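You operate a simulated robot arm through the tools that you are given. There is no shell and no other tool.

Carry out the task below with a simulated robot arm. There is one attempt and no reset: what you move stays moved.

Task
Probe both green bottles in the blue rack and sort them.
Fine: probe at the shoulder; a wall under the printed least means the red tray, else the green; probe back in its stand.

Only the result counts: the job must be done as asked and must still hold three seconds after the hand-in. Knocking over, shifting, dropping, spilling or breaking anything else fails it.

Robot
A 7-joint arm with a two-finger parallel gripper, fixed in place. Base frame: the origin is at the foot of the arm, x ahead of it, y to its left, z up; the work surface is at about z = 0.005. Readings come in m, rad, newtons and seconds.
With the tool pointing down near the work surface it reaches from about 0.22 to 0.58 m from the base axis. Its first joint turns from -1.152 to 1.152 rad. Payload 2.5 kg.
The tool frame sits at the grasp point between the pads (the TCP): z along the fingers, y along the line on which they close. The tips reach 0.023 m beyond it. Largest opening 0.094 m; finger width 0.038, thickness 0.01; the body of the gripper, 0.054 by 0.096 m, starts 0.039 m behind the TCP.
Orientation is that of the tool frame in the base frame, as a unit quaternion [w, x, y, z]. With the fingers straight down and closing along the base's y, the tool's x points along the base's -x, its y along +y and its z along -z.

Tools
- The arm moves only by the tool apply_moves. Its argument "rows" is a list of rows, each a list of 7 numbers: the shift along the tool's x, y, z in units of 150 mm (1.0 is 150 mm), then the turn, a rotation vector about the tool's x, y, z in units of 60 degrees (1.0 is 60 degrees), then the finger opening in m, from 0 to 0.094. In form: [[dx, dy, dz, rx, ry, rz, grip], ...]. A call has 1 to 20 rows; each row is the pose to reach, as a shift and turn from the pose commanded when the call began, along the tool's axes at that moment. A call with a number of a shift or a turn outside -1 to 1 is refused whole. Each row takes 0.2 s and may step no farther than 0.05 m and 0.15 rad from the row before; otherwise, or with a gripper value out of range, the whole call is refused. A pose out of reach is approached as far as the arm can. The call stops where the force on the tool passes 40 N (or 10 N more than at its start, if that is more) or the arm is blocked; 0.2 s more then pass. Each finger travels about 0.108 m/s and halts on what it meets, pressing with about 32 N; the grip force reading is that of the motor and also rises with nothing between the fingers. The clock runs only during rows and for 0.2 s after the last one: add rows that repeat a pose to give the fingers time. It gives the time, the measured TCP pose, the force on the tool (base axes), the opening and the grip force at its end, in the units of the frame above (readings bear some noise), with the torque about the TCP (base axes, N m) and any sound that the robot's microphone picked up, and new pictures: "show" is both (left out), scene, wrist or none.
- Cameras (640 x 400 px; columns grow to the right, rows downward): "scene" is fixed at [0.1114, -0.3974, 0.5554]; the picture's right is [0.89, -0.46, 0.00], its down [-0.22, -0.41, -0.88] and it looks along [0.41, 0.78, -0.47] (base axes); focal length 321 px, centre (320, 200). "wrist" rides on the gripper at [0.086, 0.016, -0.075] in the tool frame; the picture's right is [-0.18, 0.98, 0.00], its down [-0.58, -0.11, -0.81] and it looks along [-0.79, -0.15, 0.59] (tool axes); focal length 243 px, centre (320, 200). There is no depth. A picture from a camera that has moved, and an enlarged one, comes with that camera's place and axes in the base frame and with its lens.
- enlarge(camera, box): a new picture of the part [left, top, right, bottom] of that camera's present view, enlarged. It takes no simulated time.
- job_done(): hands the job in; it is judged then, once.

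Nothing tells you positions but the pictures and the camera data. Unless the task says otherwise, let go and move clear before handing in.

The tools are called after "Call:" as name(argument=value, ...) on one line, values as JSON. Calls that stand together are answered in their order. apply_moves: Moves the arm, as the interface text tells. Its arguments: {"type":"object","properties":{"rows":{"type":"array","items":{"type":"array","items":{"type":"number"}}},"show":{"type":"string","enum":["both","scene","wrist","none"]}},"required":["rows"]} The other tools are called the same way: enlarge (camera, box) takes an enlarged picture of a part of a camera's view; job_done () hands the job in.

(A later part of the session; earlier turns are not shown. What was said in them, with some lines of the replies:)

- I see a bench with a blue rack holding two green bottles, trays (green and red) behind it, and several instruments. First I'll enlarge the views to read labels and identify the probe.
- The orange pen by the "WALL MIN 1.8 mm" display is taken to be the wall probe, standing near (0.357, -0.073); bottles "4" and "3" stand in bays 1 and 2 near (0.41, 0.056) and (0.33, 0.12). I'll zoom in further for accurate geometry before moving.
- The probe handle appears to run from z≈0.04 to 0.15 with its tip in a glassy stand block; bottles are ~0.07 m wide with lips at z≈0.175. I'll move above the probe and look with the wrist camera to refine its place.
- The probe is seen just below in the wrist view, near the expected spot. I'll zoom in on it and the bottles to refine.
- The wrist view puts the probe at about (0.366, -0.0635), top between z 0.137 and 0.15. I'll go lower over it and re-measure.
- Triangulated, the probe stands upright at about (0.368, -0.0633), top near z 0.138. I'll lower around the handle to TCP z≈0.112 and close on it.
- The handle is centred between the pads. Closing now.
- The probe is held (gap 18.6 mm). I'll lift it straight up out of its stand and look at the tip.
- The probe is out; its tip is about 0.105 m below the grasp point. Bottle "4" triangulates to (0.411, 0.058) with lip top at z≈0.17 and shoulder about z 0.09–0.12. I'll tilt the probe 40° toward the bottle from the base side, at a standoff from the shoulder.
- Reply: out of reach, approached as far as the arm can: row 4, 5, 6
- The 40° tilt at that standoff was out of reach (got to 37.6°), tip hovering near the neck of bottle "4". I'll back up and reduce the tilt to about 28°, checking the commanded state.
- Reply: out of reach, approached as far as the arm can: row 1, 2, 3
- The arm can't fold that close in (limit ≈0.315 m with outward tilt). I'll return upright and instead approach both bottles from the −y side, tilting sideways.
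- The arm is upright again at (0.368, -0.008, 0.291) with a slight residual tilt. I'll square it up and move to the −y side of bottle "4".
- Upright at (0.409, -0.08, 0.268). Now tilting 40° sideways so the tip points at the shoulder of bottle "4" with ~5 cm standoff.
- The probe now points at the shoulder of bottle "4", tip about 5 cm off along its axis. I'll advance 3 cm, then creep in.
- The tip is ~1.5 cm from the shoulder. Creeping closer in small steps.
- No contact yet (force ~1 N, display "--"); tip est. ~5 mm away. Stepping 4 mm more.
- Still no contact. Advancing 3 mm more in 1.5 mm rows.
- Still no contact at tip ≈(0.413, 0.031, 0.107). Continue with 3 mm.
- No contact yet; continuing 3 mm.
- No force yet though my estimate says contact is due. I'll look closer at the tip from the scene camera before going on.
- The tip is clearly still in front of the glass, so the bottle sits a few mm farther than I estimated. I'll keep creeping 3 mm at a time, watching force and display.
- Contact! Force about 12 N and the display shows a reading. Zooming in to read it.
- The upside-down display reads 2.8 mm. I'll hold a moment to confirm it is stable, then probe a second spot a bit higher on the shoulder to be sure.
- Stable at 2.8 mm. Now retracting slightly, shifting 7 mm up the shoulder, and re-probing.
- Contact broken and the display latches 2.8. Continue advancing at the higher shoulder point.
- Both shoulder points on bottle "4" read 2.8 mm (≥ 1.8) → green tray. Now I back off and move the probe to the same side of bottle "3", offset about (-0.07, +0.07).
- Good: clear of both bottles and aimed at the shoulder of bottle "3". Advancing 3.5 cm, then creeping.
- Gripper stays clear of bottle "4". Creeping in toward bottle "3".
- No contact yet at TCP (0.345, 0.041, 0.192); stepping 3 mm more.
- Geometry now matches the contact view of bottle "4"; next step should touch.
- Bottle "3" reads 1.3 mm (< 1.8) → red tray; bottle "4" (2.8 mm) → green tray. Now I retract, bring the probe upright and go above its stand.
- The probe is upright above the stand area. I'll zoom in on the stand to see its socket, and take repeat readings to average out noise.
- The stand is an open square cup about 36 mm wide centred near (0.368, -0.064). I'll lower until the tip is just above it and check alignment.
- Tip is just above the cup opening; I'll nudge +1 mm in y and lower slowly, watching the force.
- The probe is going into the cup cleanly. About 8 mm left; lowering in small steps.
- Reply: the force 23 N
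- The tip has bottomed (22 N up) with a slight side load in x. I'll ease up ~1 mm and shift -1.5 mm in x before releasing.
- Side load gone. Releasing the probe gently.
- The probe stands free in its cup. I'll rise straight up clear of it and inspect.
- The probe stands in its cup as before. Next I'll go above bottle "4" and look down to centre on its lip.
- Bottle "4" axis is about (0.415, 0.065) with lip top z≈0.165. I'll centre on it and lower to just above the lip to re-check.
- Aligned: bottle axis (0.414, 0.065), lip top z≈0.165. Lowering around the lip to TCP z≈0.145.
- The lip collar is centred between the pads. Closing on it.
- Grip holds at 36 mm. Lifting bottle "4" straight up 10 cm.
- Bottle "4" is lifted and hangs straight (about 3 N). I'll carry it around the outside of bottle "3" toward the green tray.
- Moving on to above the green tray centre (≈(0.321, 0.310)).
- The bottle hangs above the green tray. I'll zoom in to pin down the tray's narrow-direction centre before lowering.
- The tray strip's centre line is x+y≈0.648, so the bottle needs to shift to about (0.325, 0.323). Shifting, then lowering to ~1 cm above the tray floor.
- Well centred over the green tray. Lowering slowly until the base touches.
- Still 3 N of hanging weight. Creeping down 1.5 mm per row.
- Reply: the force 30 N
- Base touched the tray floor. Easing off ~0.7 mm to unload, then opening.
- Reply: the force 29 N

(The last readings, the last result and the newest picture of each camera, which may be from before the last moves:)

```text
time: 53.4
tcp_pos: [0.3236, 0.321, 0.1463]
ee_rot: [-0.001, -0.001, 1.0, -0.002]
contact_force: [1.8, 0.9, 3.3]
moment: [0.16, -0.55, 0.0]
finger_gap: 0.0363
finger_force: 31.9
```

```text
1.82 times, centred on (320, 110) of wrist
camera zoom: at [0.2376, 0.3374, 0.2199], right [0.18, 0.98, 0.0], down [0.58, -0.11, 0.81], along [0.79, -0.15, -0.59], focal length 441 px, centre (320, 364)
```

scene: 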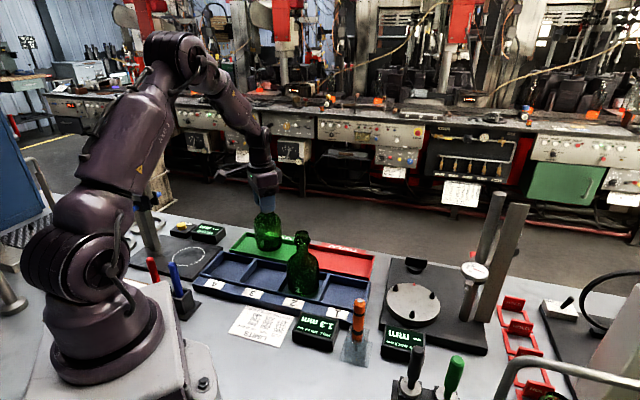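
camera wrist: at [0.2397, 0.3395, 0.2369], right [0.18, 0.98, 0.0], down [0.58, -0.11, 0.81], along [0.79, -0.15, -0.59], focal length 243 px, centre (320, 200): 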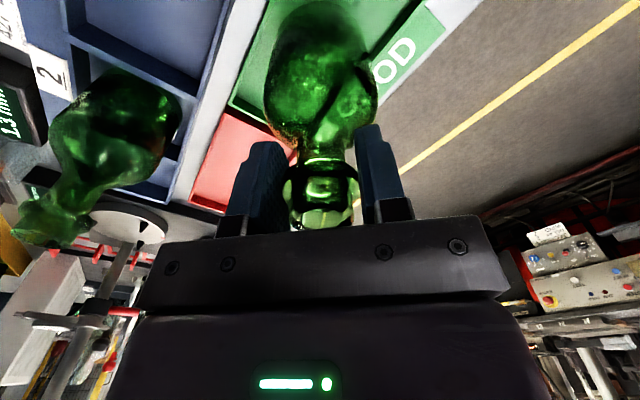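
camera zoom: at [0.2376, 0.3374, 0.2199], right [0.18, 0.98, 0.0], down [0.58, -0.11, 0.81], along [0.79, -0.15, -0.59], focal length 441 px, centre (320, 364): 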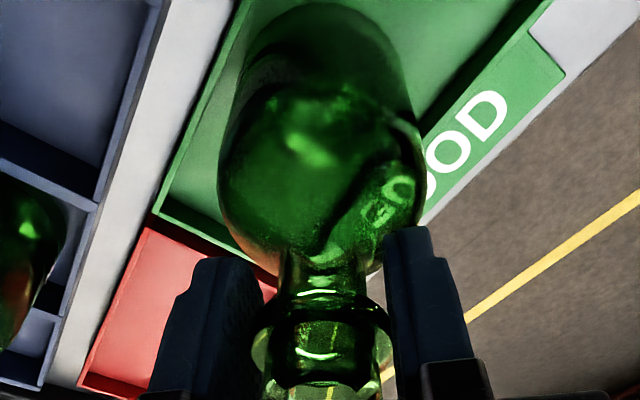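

Load is now small. Opening the fingers gradually so the bottle settles flat.

Call:
apply_moves(rows=[[0, 0, 0, 0, 0, 0, 0.034], [0, 0, 0, 0, 0, 0, 0.036], [0, 0, 0, 0, 0, 0, 0.037], [0, 0, 0, 0, 0, 0, 0.038], [0, 0, 0, 0, 0, 0, 0.04], [0, 0, 0, 0, 0, 0, 0.045], [0, 0, 0, 0, 0, 0, 0.055], [0, 0, 0, 0, 0, 0, 0.07], [0, 0, 0, 0, 0, 0, 0.08], [0, 0, 0, 0, 0, 0, 0.08]])

Call:
enlarge(camera="scene", box=[220, 200, 330, 285])

Call:
enlarge(camera="wrist", box=[200, 0, 440, 220])

```text
time: 55.6
tcp_pos: [0.3232, 0.3223, 0.147]
ee_rot: [0.0, 0.0, 1.0, 0.0]
contact_force: [0.1, 0.1, -0.1]
moment: [-0.01, -0.01, -0.01]
finger_gap: 0.0801
finger_force: 0.1
camera wrist: at [0.2381, 0.3376, 0.2204], right [0.18, 0.98, 0.0], down [0.58, -0.11, 0.81], along [0.79, -0.15, -0.59], focal length 243 px, centre (320, 200)
```

scene: 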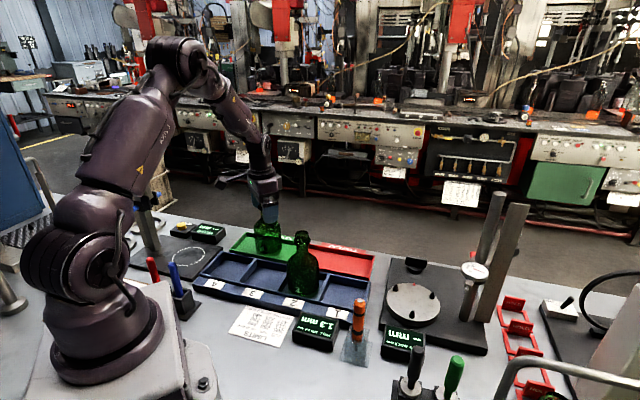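
wrist: 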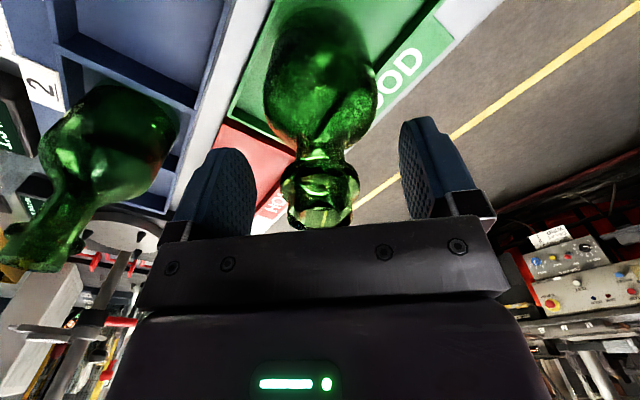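

```text
4.71 times, centred on (275, 242) of scene
camera zoom: at [0.1114, -0.3974, 0.5554], right [0.89, -0.46, 0.0], down [-0.22, -0.41, -0.88], along [0.41, 0.78, -0.47], focal length 1509 px, centre (532, 0)
```

zoom: 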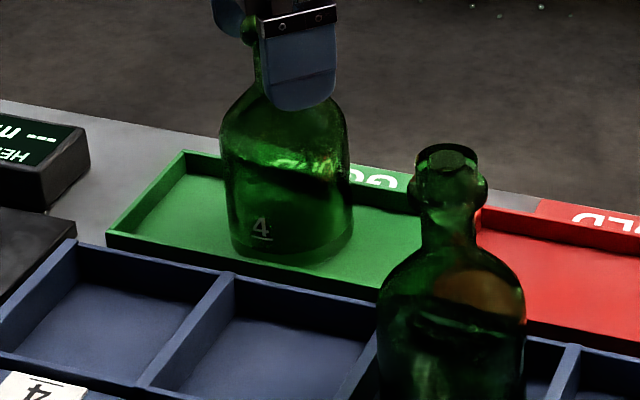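

```text
1.82 times, centred on (320, 110) of wrist
camera zoom: at [0.2381, 0.3376, 0.2204], right [0.18, 0.98, 0.0], down [0.58, -0.11, 0.81], along [0.79, -0.15, -0.59], focal length 441 px, centre (320, 364)
```

zoom: 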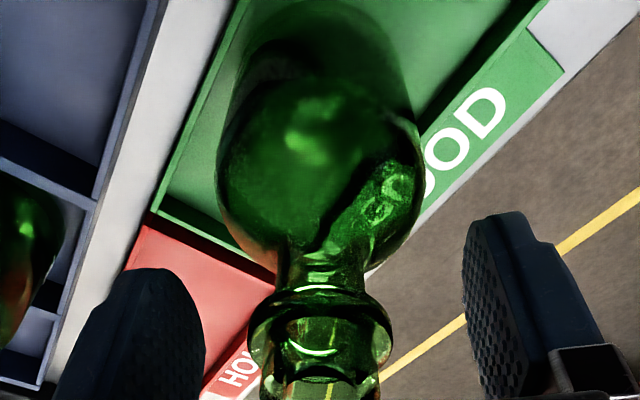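

Bottle "4" stands free in the green tray. Rising straight up, then heading above bottle "3".

Call:
apply_moves(rows=[[0, 0, -0.1, 0, 0, 0, 0.08], [0, 0, -0.3, 0, 0, 0, 0.08], [0, 0, -0.55, 0, 0, 0, 0.08], [0, 0, -0.85, 0, 0, 0, 0.08], [-0.04, -0.3, -0.87, 0, 0, 0, 0.08], [-0.06, -0.6, -0.87, 0, 0, 0, 0.08], [-0.1, -0.9, -0.87, 0, 0, 0, 0.08], [-0.1, -0.9, -0.87, 0, 0, 0, 0.08]], show="scene")

Call:
enlarge(camera="scene", box=[210, 190, 330, 285])

```text
time: 57.4
tcp_pos: [0.3394, 0.1903, 0.2778]
ee_rot: [0.0, 0.0, 1.0, 0.0]
contact_force: [-0.3, -0.1, 0.3]
moment: [-0.02, -0.01, -0.02]
finger_gap: 0.0797
finger_force: 0.2
```

scene: 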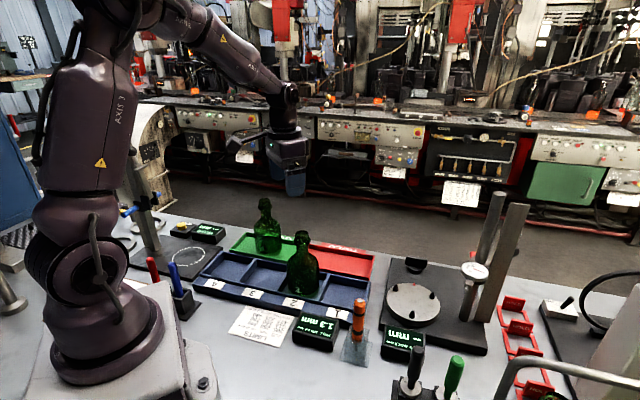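

```text
4.21 times, centred on (270, 238) of scene
camera zoom: at [0.1114, -0.3974, 0.5554], right [0.89, -0.46, 0.0], down [-0.22, -0.41, -0.88], along [0.41, 0.78, -0.47], focal length 1350 px, centre (530, 42)
```

zoom: 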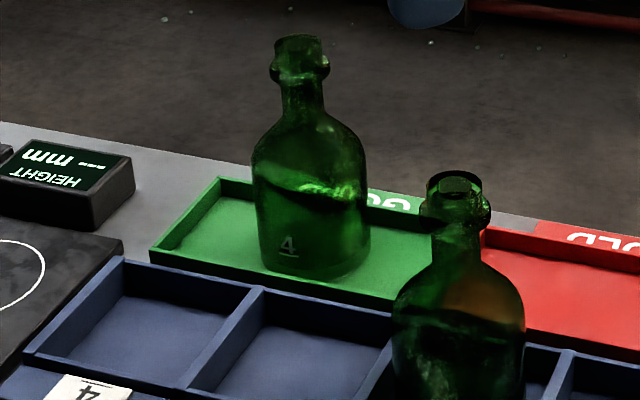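

Bottle "4" is upright in the green tray. Moving over bottle "3" to centre on its lip.

Call:
apply_moves(rows=[[-0.015, -0.19, 0, 0, 0, 0, 0.08], [-0.031, -0.369, 0, 0, 0, 0, 0.08], [-0.031, -0.369, 0, 0, 0, 0, 0.08]], show="wrist")

Call:
enlarge(camera="wrist", box=[240, 0, 400, 100])

Call:
enlarge(camera="scene", box=[260, 220, 360, 310])

```text
time: 58.2
tcp_pos: [0.3447, 0.1329, 0.2755]
ee_rot: [0.0, 0.0, 1.0, 0.001]
contact_force: [0.2, 0.4, 0.6]
moment: [-0.01, 0.0, 0.0]
finger_gap: 0.0801
finger_force: 0.1
camera wrist: at [0.2589, 0.1494, 0.3507], right [0.18, 0.98, 0.0], down [0.58, -0.11, 0.81], along [0.79, -0.15, -0.59], focal length 243 px, centre (320, 200)
```

wrist: 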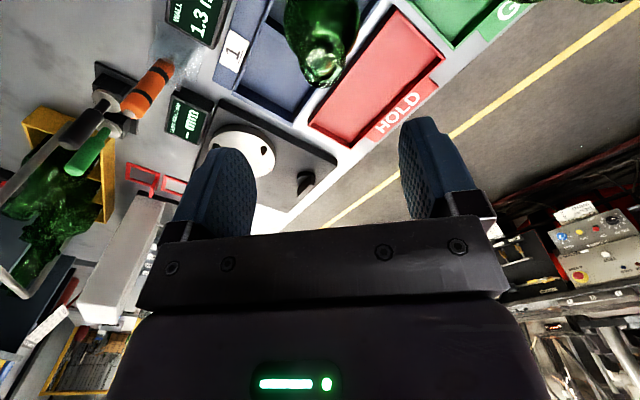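

```text
4.00 times, centred on (320, 50) of wrist
camera zoom: at [0.2589, 0.1494, 0.3507], right [0.18, 0.98, 0.0], down [0.58, -0.11, 0.81], along [0.79, -0.15, -0.59], focal length 970 px, centre (320, 800)
```

zoom: 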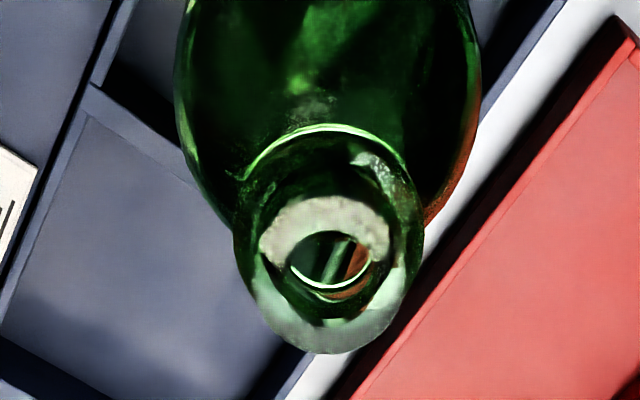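

```text
4.44 times, centred on (310, 265) of scene
camera zoom: at [0.1114, -0.3974, 0.5554], right [0.89, -0.46, 0.0], down [-0.22, -0.41, -0.88], along [0.41, 0.78, -0.47], focal length 1426 px, centre (364, -89)
```

zoom: 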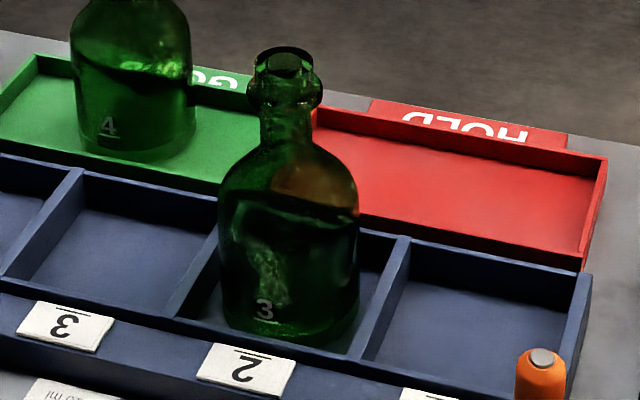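

Bottle "3" axis is at about (0.344, 0.1356). Centering and lowering to just above the lip.

Call:
apply_moves(rows=[[0.008, 0.016, 0.25, 0, 0, 0, 0.08], [0.008, 0.016, 0.5, 0, 0, 0, 0.08], [0.008, 0.016, 0.5, 0, 0, 0, 0.08]], show="none")

Call:
enlarge(camera="wrist", box=[200, 30, 440, 180])

Call:
enlarge(camera="scene", box=[230, 190, 390, 310])

```text
time: 59.0
tcp_pos: [0.3414, 0.1361, 0.2014]
ee_rot: [0.001, 0.0, 1.0, 0.0]
contact_force: [-0.7, -0.6, 0.5]
moment: [-0.05, 0.0, -0.03]
finger_gap: 0.08
finger_force: 0.1
```

```text
2.67 times, centred on (320, 105) of wrist
camera zoom: at [0.2552, 0.1522, 0.2751], right [0.18, 0.98, 0.0], down [0.58, -0.11, 0.81], along [0.79, -0.15, -0.59], focal length 647 px, centre (320, 453)
```

zoom: 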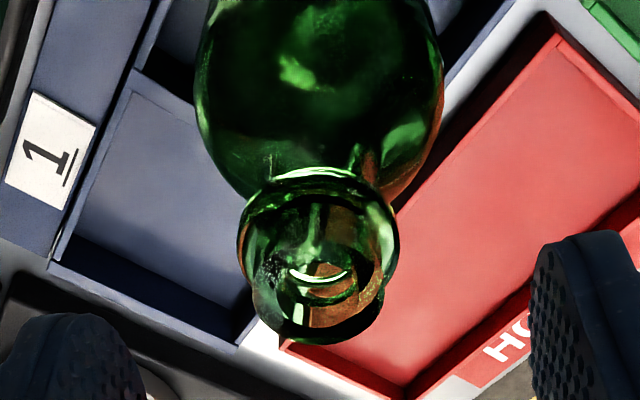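

```text
3.33 times, centred on (310, 250) of scene
camera zoom: at [0.1114, -0.3974, 0.5554], right [0.89, -0.46, 0.0], down [-0.22, -0.41, -0.88], along [0.41, 0.78, -0.47], focal length 1069 px, centre (353, 33)
```

zoom: 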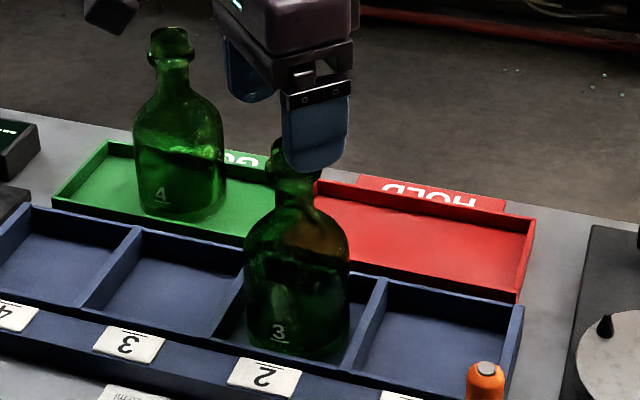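

Call:
apply_moves(rows=[[-0.012, -0.003, 0.1, 0, 0, 0, 0.08], [-0.012, -0.003, 0.2, 0, 0, 0, 0.08], [-0.012, -0.003, 0.3, 0, 0, 0, 0.08], [-0.012, -0.003, 0.367, 0, 0, 0, 0.08], [-0.012, -0.003, 0.367, 0, 0, 0, 0.08]], show="none")

Call:
enlarge(camera="wrist", box=[200, 60, 440, 220])

```text
time: 60.2
tcp_pos: [0.344, 0.1355, 0.1479]
ee_rot: [0.0, 0.0, 1.0, 0.0]
contact_force: [0.4, 0.2, -0.3]
moment: [-0.01, -0.01, 0.01]
finger_gap: 0.0802
finger_force: 0.1
```

```text
2.50 times, centred on (320, 140) of wrist
camera zoom: at [0.2577, 0.1513, 0.2213], right [0.18, 0.98, 0.0], down [0.58, -0.11, 0.81], along [0.79, -0.15, -0.59], focal length 606 px, centre (320, 350)
```

zoom: 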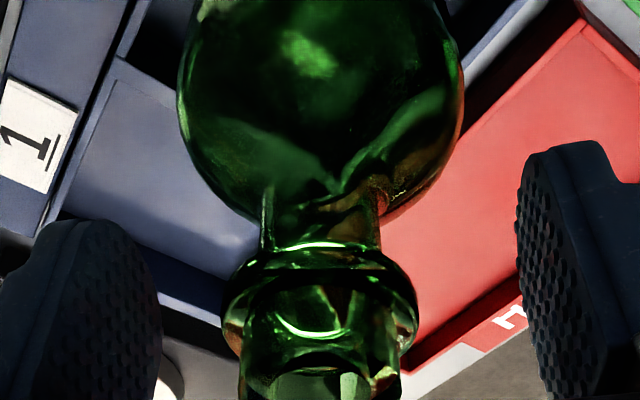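

Centred on the collar. Closing.

Call:
apply_moves(rows=[[0, 0, 0.01, 0, 0, 0, 0.06], [0, 0, 0.013, 0, 0, 0, 0.045], [0, 0, 0.013, 0, 0, 0, 0.03], [0, 0, 0.013, 0, 0, 0, 0.0], [0, 0, 0.013, 0, 0, 0, 0.0], [0, 0, 0.013, 0, 0, 0, 0.0]], show="none")

Call:
apply_moves(rows=[[0, 0, -0.05, 0, 0, 0, 0.0], [0, 0, -0.13, 0, 0, 0, 0.0], [0, 0, -0.25, 0, 0, 0, 0.0], [0, 0, -0.4, 0, 0, 0, 0.0], [0, 0, -0.55, 0, 0, 0, 0.0], [0, 0, -0.65, 0, 0, 0, 0.0], [0, 0, -0.65, 0, 0, 0, 0.0]])

Call:
enlarge(camera="scene", box=[230, 170, 410, 310])

```text
time: 61.6
tcp_pos: [0.3431, 0.1335, 0.1457]
ee_rot: [0.001, 0.0, 1.0, 0.0]
contact_force: [0.8, -0.1, 2.4]
moment: [-0.13, -0.04, -0.01]
finger_gap: 0.0366
finger_force: 31.7
```

```text
time: 63.2
tcp_pos: [0.3439, 0.1342, 0.2416]
ee_rot: [0.0, -0.001, 1.0, 0.0]
contact_force: [0.4, -0.6, -2.9]
moment: [0.01, 0.02, 0.0]
finger_gap: 0.0363
finger_force: 32.2
camera wrist: at [0.2577, 0.1508, 0.3162], right [0.18, 0.98, 0.0], down [0.58, -0.11, 0.81], along [0.79, -0.15, -0.59], focal length 243 px, centre (320, 200)
```

scene: 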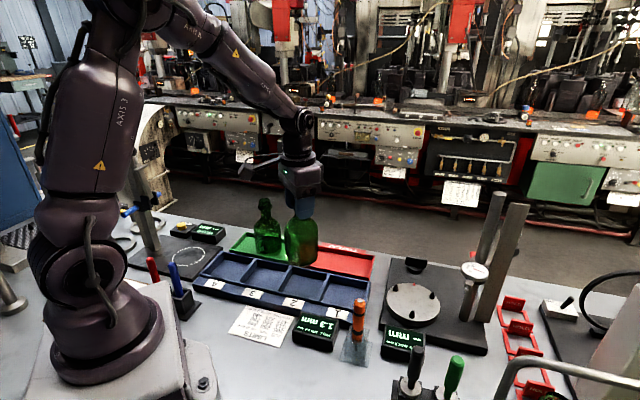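
wrist: 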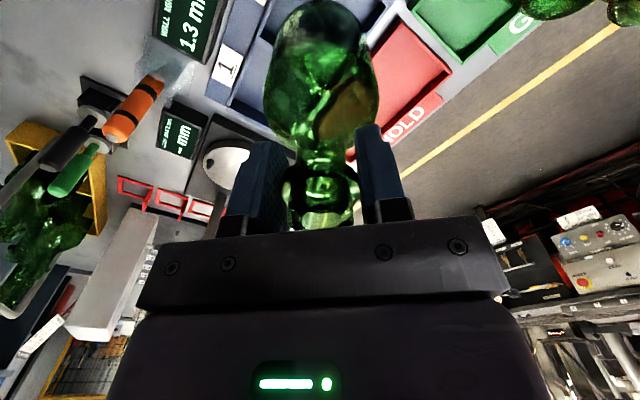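

```text
2.86 times, centred on (320, 240) of scene
camera zoom: at [0.1114, -0.3974, 0.5554], right [0.89, -0.46, 0.0], down [-0.22, -0.41, -0.88], along [0.41, 0.78, -0.47], focal length 916 px, centre (320, 86)
```

zoom: 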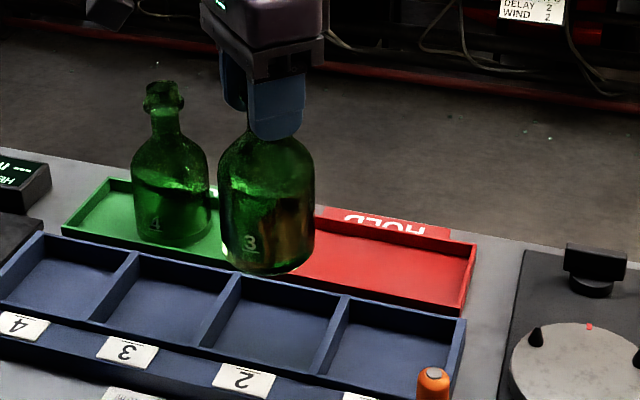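

Bottle "3" is lifted. Carrying it over to the red tray centre (≈(0.4625, 0.185)).

Call:
apply_moves(rows=[[-0.12, 0.05, 0, 0, 0, 0, 0.0], [-0.29, 0.12, 0, 0, 0, 0, 0.0], [-0.46, 0.2, 0, 0, 0, 0, 0.0], [-0.63, 0.27, 0, 0, 0, 0, 0.0], [-0.74, 0.32, 0, 0, 0, 0, 0.0], [-0.79, 0.337, 0, 0, 0, 0, 0.0], [-0.79, 0.337, 0, 0, 0, 0, 0.0]])

Call:
enlarge(camera="wrist", box=[180, 0, 460, 120])

Call:
enlarge(camera="scene", box=[250, 170, 430, 310])

```text
time: 64.8
tcp_pos: [0.4623, 0.1846, 0.2421]
ee_rot: [0.0, 0.0, 1.0, -0.001]
contact_force: [-1.0, -1.0, -2.9]
moment: [0.0, 0.05, 0.0]
finger_gap: 0.036
finger_force: 32.2
camera wrist: at [0.3765, 0.201, 0.3162], right [0.18, 0.98, 0.0], down [0.58, -0.11, 0.81], along [0.79, -0.15, -0.59], focal length 243 px, centre (320, 200)
```

scene: 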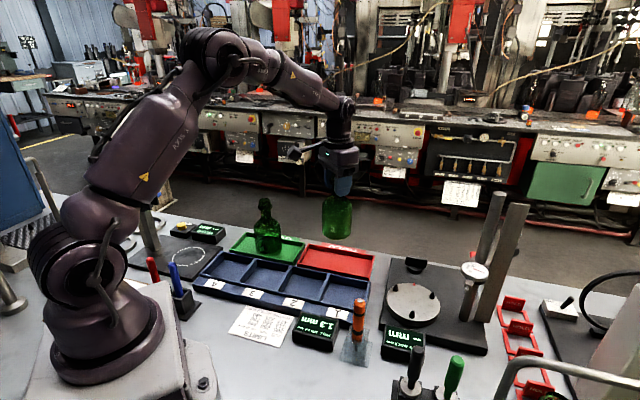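
wrist: 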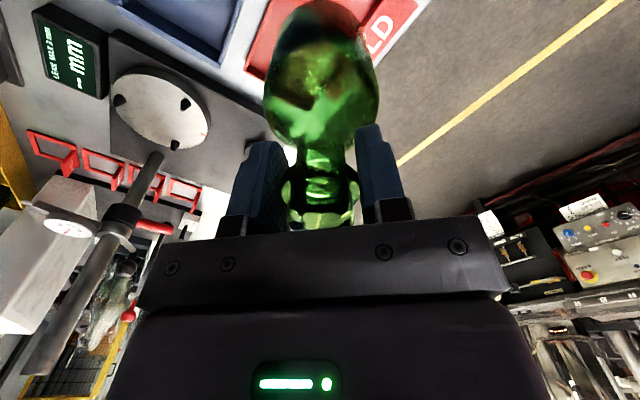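

```text
2.29 times, centred on (320, 60) of wrist
camera zoom: at [0.3765, 0.201, 0.3162], right [0.18, 0.98, 0.0], down [0.58, -0.11, 0.81], along [0.79, -0.15, -0.59], focal length 555 px, centre (320, 520)
```

zoom: 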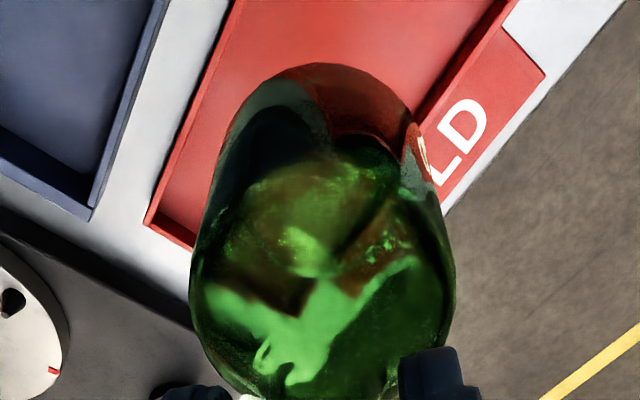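

```text
2.86 times, centred on (340, 240) of scene
camera zoom: at [0.1114, -0.3973, 0.5554], right [0.89, -0.46, 0.0], down [-0.22, -0.41, -0.88], along [0.41, 0.78, -0.47], focal length 916 px, centre (263, 86)
```

zoom: 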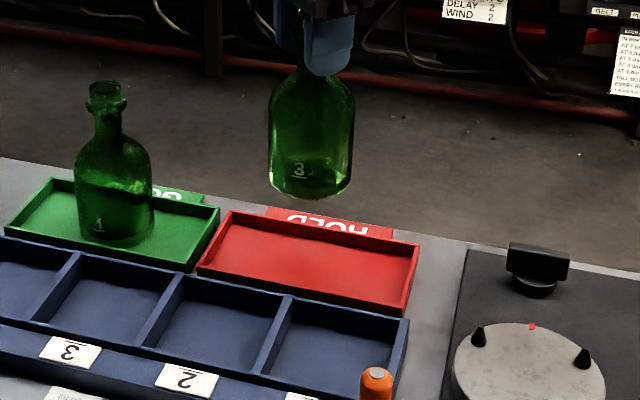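

Positioned over the red tray's centre. Lowering to just above the floor.

Call:
apply_moves(rows=[[0, 0, 0.1, 0, 0, 0, 0.0], [0, 0, 0.25, 0, 0, 0, 0.0], [0, 0, 0.4, 0, 0, 0, 0.0], [0, 0, 0.5, 0, 0, 0, 0.0], [0, 0, 0.56, 0, 0, 0, 0.0], [0, 0, 0.59, 0, 0, 0, 0.0], [0, 0, 0.59, 0, 0, 0, 0.0]], show="none")

Call:
enlarge(camera="scene", box=[270, 190, 410, 300])

Call:
enlarge(camera="wrist", box=[200, 0, 440, 150])

```text
time: 66.4
tcp_pos: [0.4641, 0.1838, 0.1544]
ee_rot: [0.0, 0.0, 1.0, 0.0]
contact_force: [-1.0, 0.2, -3.6]
moment: [0.01, 0.01, 0.02]
finger_gap: 0.0365
finger_force: 31.5
```

```text
3.64 times, centred on (340, 245) of scene
camera zoom: at [0.1114, -0.3973, 0.5554], right [0.89, -0.46, 0.0], down [-0.22, -0.41, -0.88], along [0.41, 0.78, -0.47], focal length 1166 px, centre (247, 36)
```

zoom: 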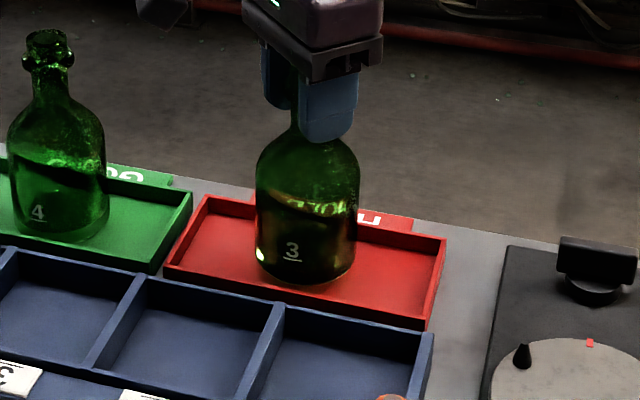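

```text
2.67 times, centred on (320, 75) of wrist
camera zoom: at [0.3768, 0.2, 0.2282], right [0.18, 0.98, 0.0], down [0.58, -0.11, 0.81], along [0.79, -0.15, -0.59], focal length 647 px, centre (320, 533)
```

zoom: 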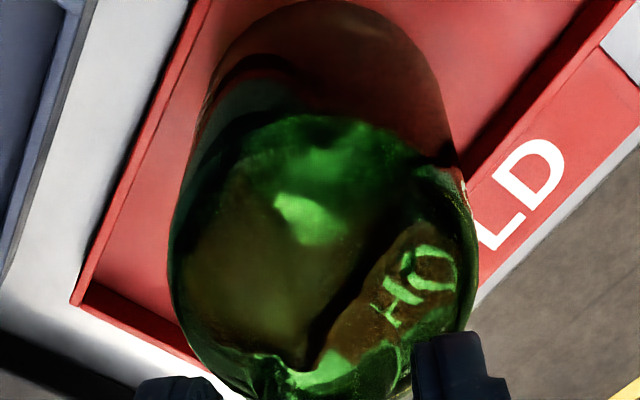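

Hovering ~6 mm above the red tray floor, well centred. Creeping down in 1 mm rows.

Call:
apply_moves(rows=[[0, 0, 0.01, 0, 0, 0, 0.0], [0, 0, 0.02, 0, 0, 0, 0.0], [0, 0, 0.03, 0, 0, 0, 0.0], [0, 0, 0.03, 0, 0, 0, 0.0]], show="none")

```text
time: 67.4
tcp_pos: [0.4629, 0.1832, 0.1491]
ee_rot: [0.0, 0.0, 1.0, -0.001]
contact_force: [1.0, 0.1, -2.7]
moment: [-0.01, -0.03, 0.01]
finger_gap: 0.0363
finger_force: 32.6
```

Call:
apply_moves(rows=[[0, 0, 0.004, 0, 0, 0, 0.0], [0, 0, 0.008, 0, 0, 0, 0.0], [0, 0, 0.008, 0, 0, 0, 0.0]], show="none")

```text
time: 68.2
tcp_pos: [0.4653, 0.1833, 0.1486]
ee_rot: [0.0, 0.0, 1.0, 0.0]
contact_force: [-0.3, 0.2, -3.5]
moment: [0.01, 0.01, -0.02]
finger_gap: 0.0365
finger_force: 32.7
```

Call:
apply_moves(rows=[[0, 0, 0.003, 0, 0, 0, 0.0], [0, 0, 0.006, 0, 0, 0, 0.0], [0, 0, 0.006, 0, 0, 0, 0.0]], show="none")

```text
time: 69.0
tcp_pos: [0.4643, 0.1833, 0.1486]
ee_rot: [0.0, 0.0, 1.0, 0.0]
contact_force: [-0.4, 0.2, -3.1]
moment: [0.0, -0.01, 0.0]
finger_gap: 0.0364
finger_force: 32.1
```

Call:
apply_moves(rows=[[0, 0, 0.003, 0, 0, 0, 0.0], [0, 0, 0.006, 0, 0, 0, 0.0], [0, 0, 0.006, 0, 0, 0, 0.0]], show="none")

```text
time: 69.8
tcp_pos: [0.4649, 0.1837, 0.1467]
ee_rot: [0.001, 0.0, 1.0, -0.001]
contact_force: [0.5, 1.0, -3.2]
moment: [-0.01, 0.02, -0.01]
finger_gap: 0.0362
finger_force: 32.2
```

Call:
apply_moves(rows=[[0, 0, 0.003, 0, 0, 0, 0.0], [0, 0, 0.006, 0, 0, 0, 0.0], [0, 0, 0.006, 0, 0, 0, 0.0]], show="none")

```text
time: 70.6
tcp_pos: [0.4649, 0.1825, 0.1459]
ee_rot: [0.001, 0.0, 1.0, -0.001]
contact_force: [0.3, -0.5, -3.7]
moment: [-0.01, 0.01, -0.03]
finger_gap: 0.0364
finger_force: 32.2
```

Call:
apply_moves(rows=[[0, 0, 0.003, 0, 0, 0, 0.0], [0, 0, 0.006, 0, 0, 0, 0.0], [0, 0, 0.006, 0, 0, 0, 0.0]], show="none")

Call:
enlarge(camera="scene", box=[270, 190, 410, 300])

```text
time: 71.4
tcp_pos: [0.4645, 0.1837, 0.145]
ee_rot: [0.001, 0.0, 1.0, 0.0]
contact_force: [-1.4, 1.4, 0.0]
moment: [0.0, 0.04, -0.03]
finger_gap: 0.0364
finger_force: 32.5
```

```text
3.64 times, centred on (340, 245) of scene
camera zoom: at [0.1114, -0.3974, 0.5554], right [0.89, -0.46, 0.0], down [-0.22, -0.41, -0.88], along [0.41, 0.78, -0.47], focal length 1166 px, centre (247, 36)
```

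zoom: 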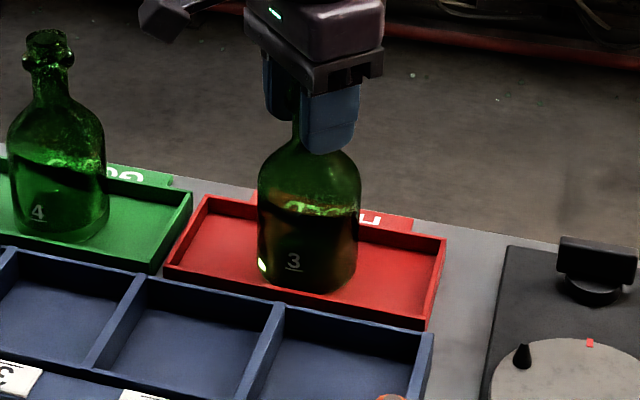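

Weight is now carried by the tray floor. Opening gradually.

Call:
apply_moves(rows=[[0, 0, 0, 0, 0, 0, 0.034], [0, 0, 0, 0, 0, 0, 0.036], [0, 0, 0, 0, 0, 0, 0.037], [0, 0, 0, 0, 0, 0, 0.038], [0, 0, 0, 0, 0, 0, 0.04], [0, 0, 0, 0, 0, 0, 0.045], [0, 0, 0, 0, 0, 0, 0.055], [0, 0, 0, 0, 0, 0, 0.07], [0, 0, 0, 0, 0, 0, 0.08], [0, 0, 0, 0, 0, 0, 0.08]])

Call:
enlarge(camera="scene", box=[270, 190, 410, 300])

Call:
enlarge(camera="wrist", box=[200, 0, 440, 220])

```text
time: 73.6
tcp_pos: [0.465, 0.1844, 0.144]
ee_rot: [0.0, 0.0, 1.0, 0.0]
contact_force: [0.2, 0.0, -0.7]
moment: [0.0, 0.03, 0.01]
finger_gap: 0.0802
finger_force: 0.1
camera wrist: at [0.378, 0.1993, 0.2189], right [0.18, 0.98, 0.0], down [0.58, -0.11, 0.81], along [0.79, -0.15, -0.59], focal length 243 px, centre (320, 200)
```

scene: 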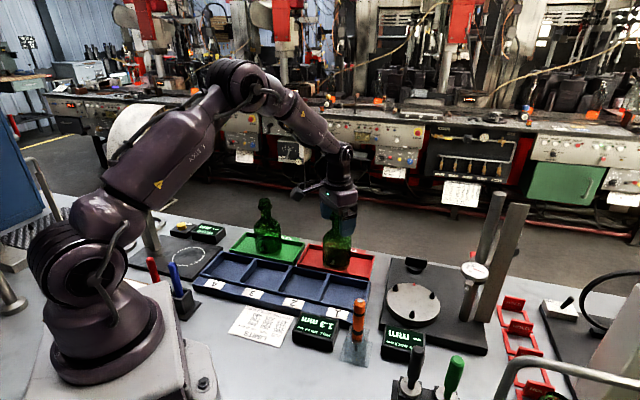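
wrist: 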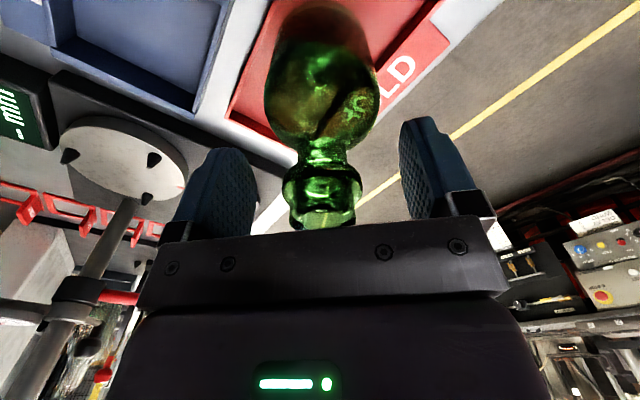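

```text
3.64 times, centred on (340, 245) of scene
camera zoom: at [0.1114, -0.3974, 0.5554], right [0.89, -0.46, 0.0], down [-0.22, -0.41, -0.88], along [0.41, 0.78, -0.47], focal length 1166 px, centre (247, 36)
```

zoom: 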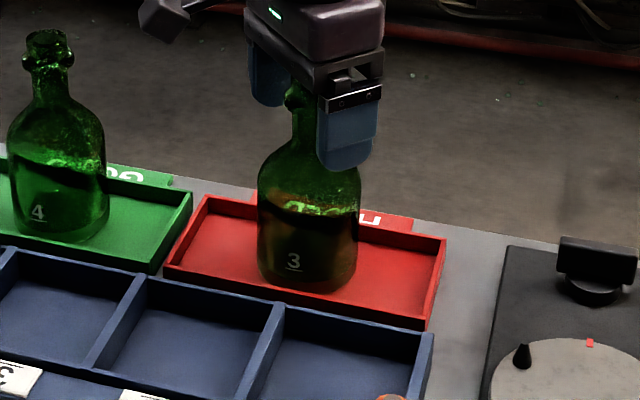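

```text
1.82 times, centred on (320, 110) of wrist
camera zoom: at [0.378, 0.1993, 0.2189], right [0.18, 0.98, 0.0], down [0.58, -0.11, 0.81], along [0.79, -0.15, -0.59], focal length 441 px, centre (320, 364)
```

zoom: 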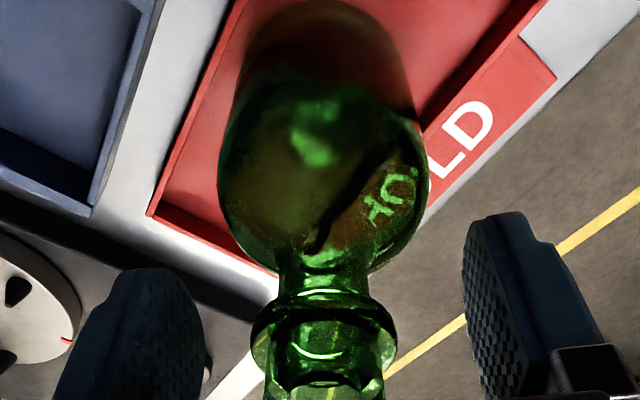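

Bottle "3" stands free in the red tray. Rising straight up and clear, then a final check of everything.

Call:
apply_moves(rows=[[0, 0, -0.1, 0, 0, 0, 0.08], [0, 0, -0.3, 0, 0, 0, 0.08], [0, 0, -0.55, 0, 0, 0, 0.08], [0, 0, -0.8, 0, 0, 0, 0.08], [0, 0, -1.0, 0, 0, 0, 0.08], [0.2, -0.3, -1.0, 0, 0, 0, 0.08], [0.3, -0.6, -1.0, 0, 0, 0, 0.08], [0.3, -0.6, -1.0, 0, 0, 0, 0.08]])

Call:
enlarge(camera="scene", box=[220, 190, 400, 310])

Call:
enlarge(camera="scene", box=[270, 280, 420, 380])

```text
refused: row 6 steps farther than a row can; nothing moved
```

```text
3.33 times, centred on (310, 250) of scene
camera zoom: at [0.1114, -0.3974, 0.5554], right [0.89, -0.46, 0.0], down [-0.22, -0.41, -0.88], along [0.41, 0.78, -0.47], focal length 1069 px, centre (353, 33)
```

zoom: 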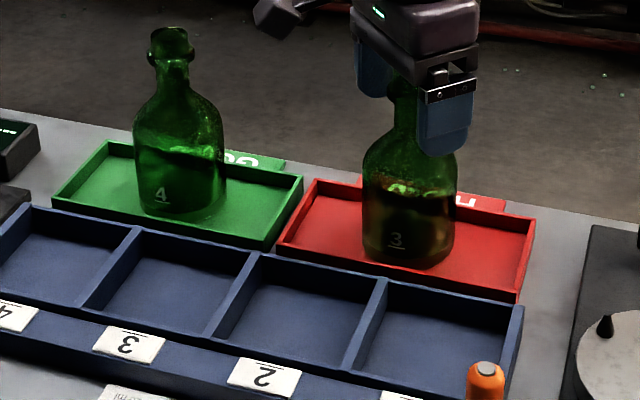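

```text
4.00 times, centred on (345, 330) of scene
camera zoom: at [0.1114, -0.3974, 0.5554], right [0.89, -0.46, 0.0], down [-0.22, -0.41, -0.88], along [0.41, 0.78, -0.47], focal length 1283 px, centre (220, -320)
```

zoom: 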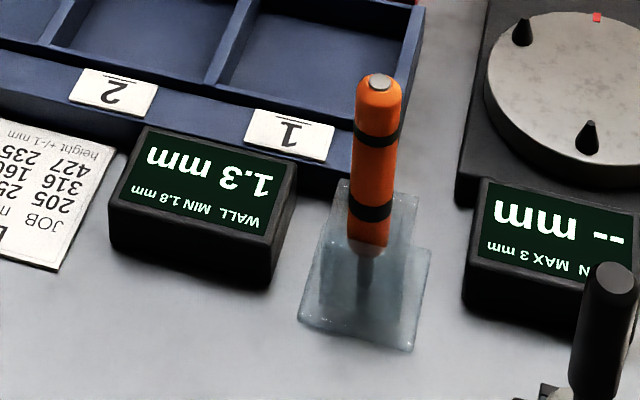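

The call was refused for too large a step; nothing moved. Repeating with smaller steps: straight up first, then back.

Call:
apply_moves(rows=[[0, 0, -0.1, 0, 0, 0, 0.08], [0, 0, -0.3, 0, 0, 0, 0.08], [0, 0, -0.55, 0, 0, 0, 0.08], [0, 0, -0.8, 0, 0, 0, 0.08], [0, 0, -1.0, 0, 0, 0, 0.08], [0.1, -0.25, -1.0, 0, 0, 0, 0.08], [0.2, -0.5, -1.0, 0, 0, 0, 0.08], [0.25, -0.7, -1.0, 0, 0, 0, 0.08], [0.25, -0.7, -1.0, 0, 0, 0, 0.08]])

Call:
enlarge(camera="scene", box=[220, 190, 400, 310])

Call:
enlarge(camera="scene", box=[270, 280, 420, 380])

```text
time: 75.6
tcp_pos: [0.4255, 0.0799, 0.2926]
ee_rot: [0.0, 0.0, 1.0, 0.001]
contact_force: [0.8, 0.5, 0.1]
moment: [-0.02, -0.02, -0.03]
finger_gap: 0.0801
finger_force: 0.0
camera wrist: at [0.3394, 0.096, 0.3669], right [0.18, 0.98, 0.0], down [0.58, -0.11, 0.81], along [0.79, -0.15, -0.59], focal length 243 px, centre (320, 200)
```

scene: 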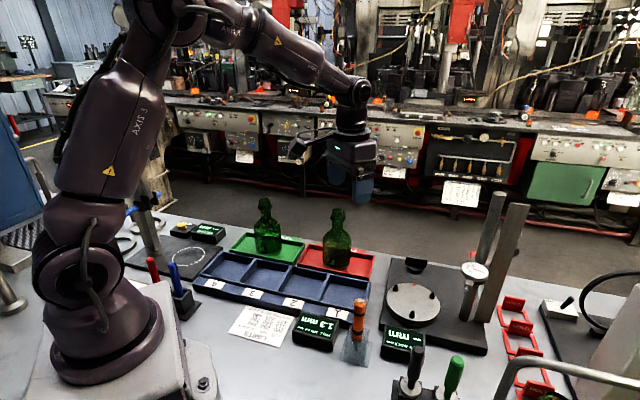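
wrist: 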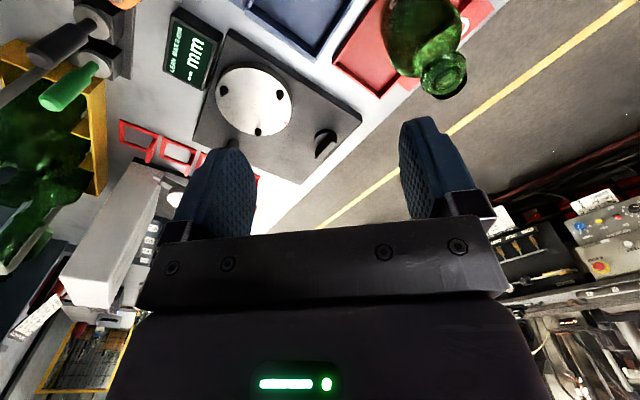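

```text
3.33 times, centred on (310, 250) of scene
camera zoom: at [0.1114, -0.3974, 0.5554], right [0.89, -0.46, 0.0], down [-0.22, -0.41, -0.88], along [0.41, 0.78, -0.47], focal length 1069 px, centre (353, 33)
```

zoom: 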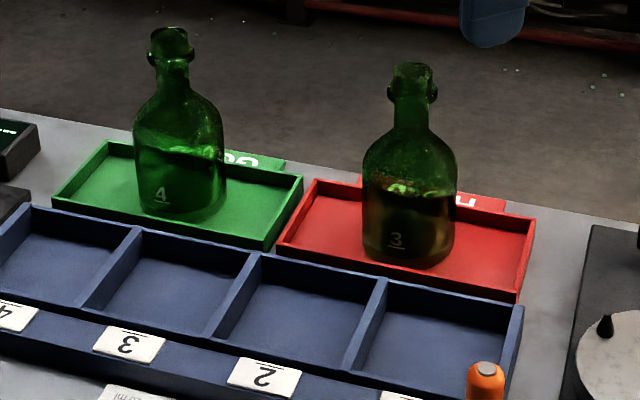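

```text
4.00 times, centred on (345, 330) of scene
camera zoom: at [0.1114, -0.3974, 0.5554], right [0.89, -0.46, 0.0], down [-0.22, -0.41, -0.88], along [0.41, 0.78, -0.47], focal length 1283 px, centre (220, -320)
```

zoom: 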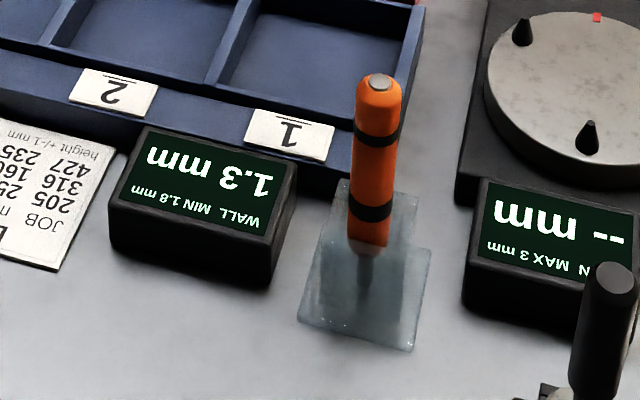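

Bottle "4" (2.8 mm) stands upright in the green tray, bottle "3" (1.3 mm) upright in the red tray, and the probe stands upright in its stand. The arm is clear, so I'm handing in.

Call:
job_done()

```text
The job is handed in.
```

Both green bottles are probed and sorted, and the probe is back in its stand. I handed the job in; the tool confirmed the hand-in but gave no verdict.

| Bottle | Rack bay | Wall at shoulder | Printed least | Tray |
|---|---|---|---|---|
| "4" | 1 | 2.8 mm (two shoulder spots) | 1.8 mm | Green |
| "3" | 2 | 1.3 mm (one spot, held) | 1.8 mm | Red |

In the last pictures both bottles stand upright near the middle of their trays, and the probe stands vertical in its cup. I saw nothing else moved or knocked. The arm had let go and moved clear before the hand-in.

When I set bottle "4" down, I pressed it onto the tray floor with up to about 29 N before easing off. It settled flat and upright after release.
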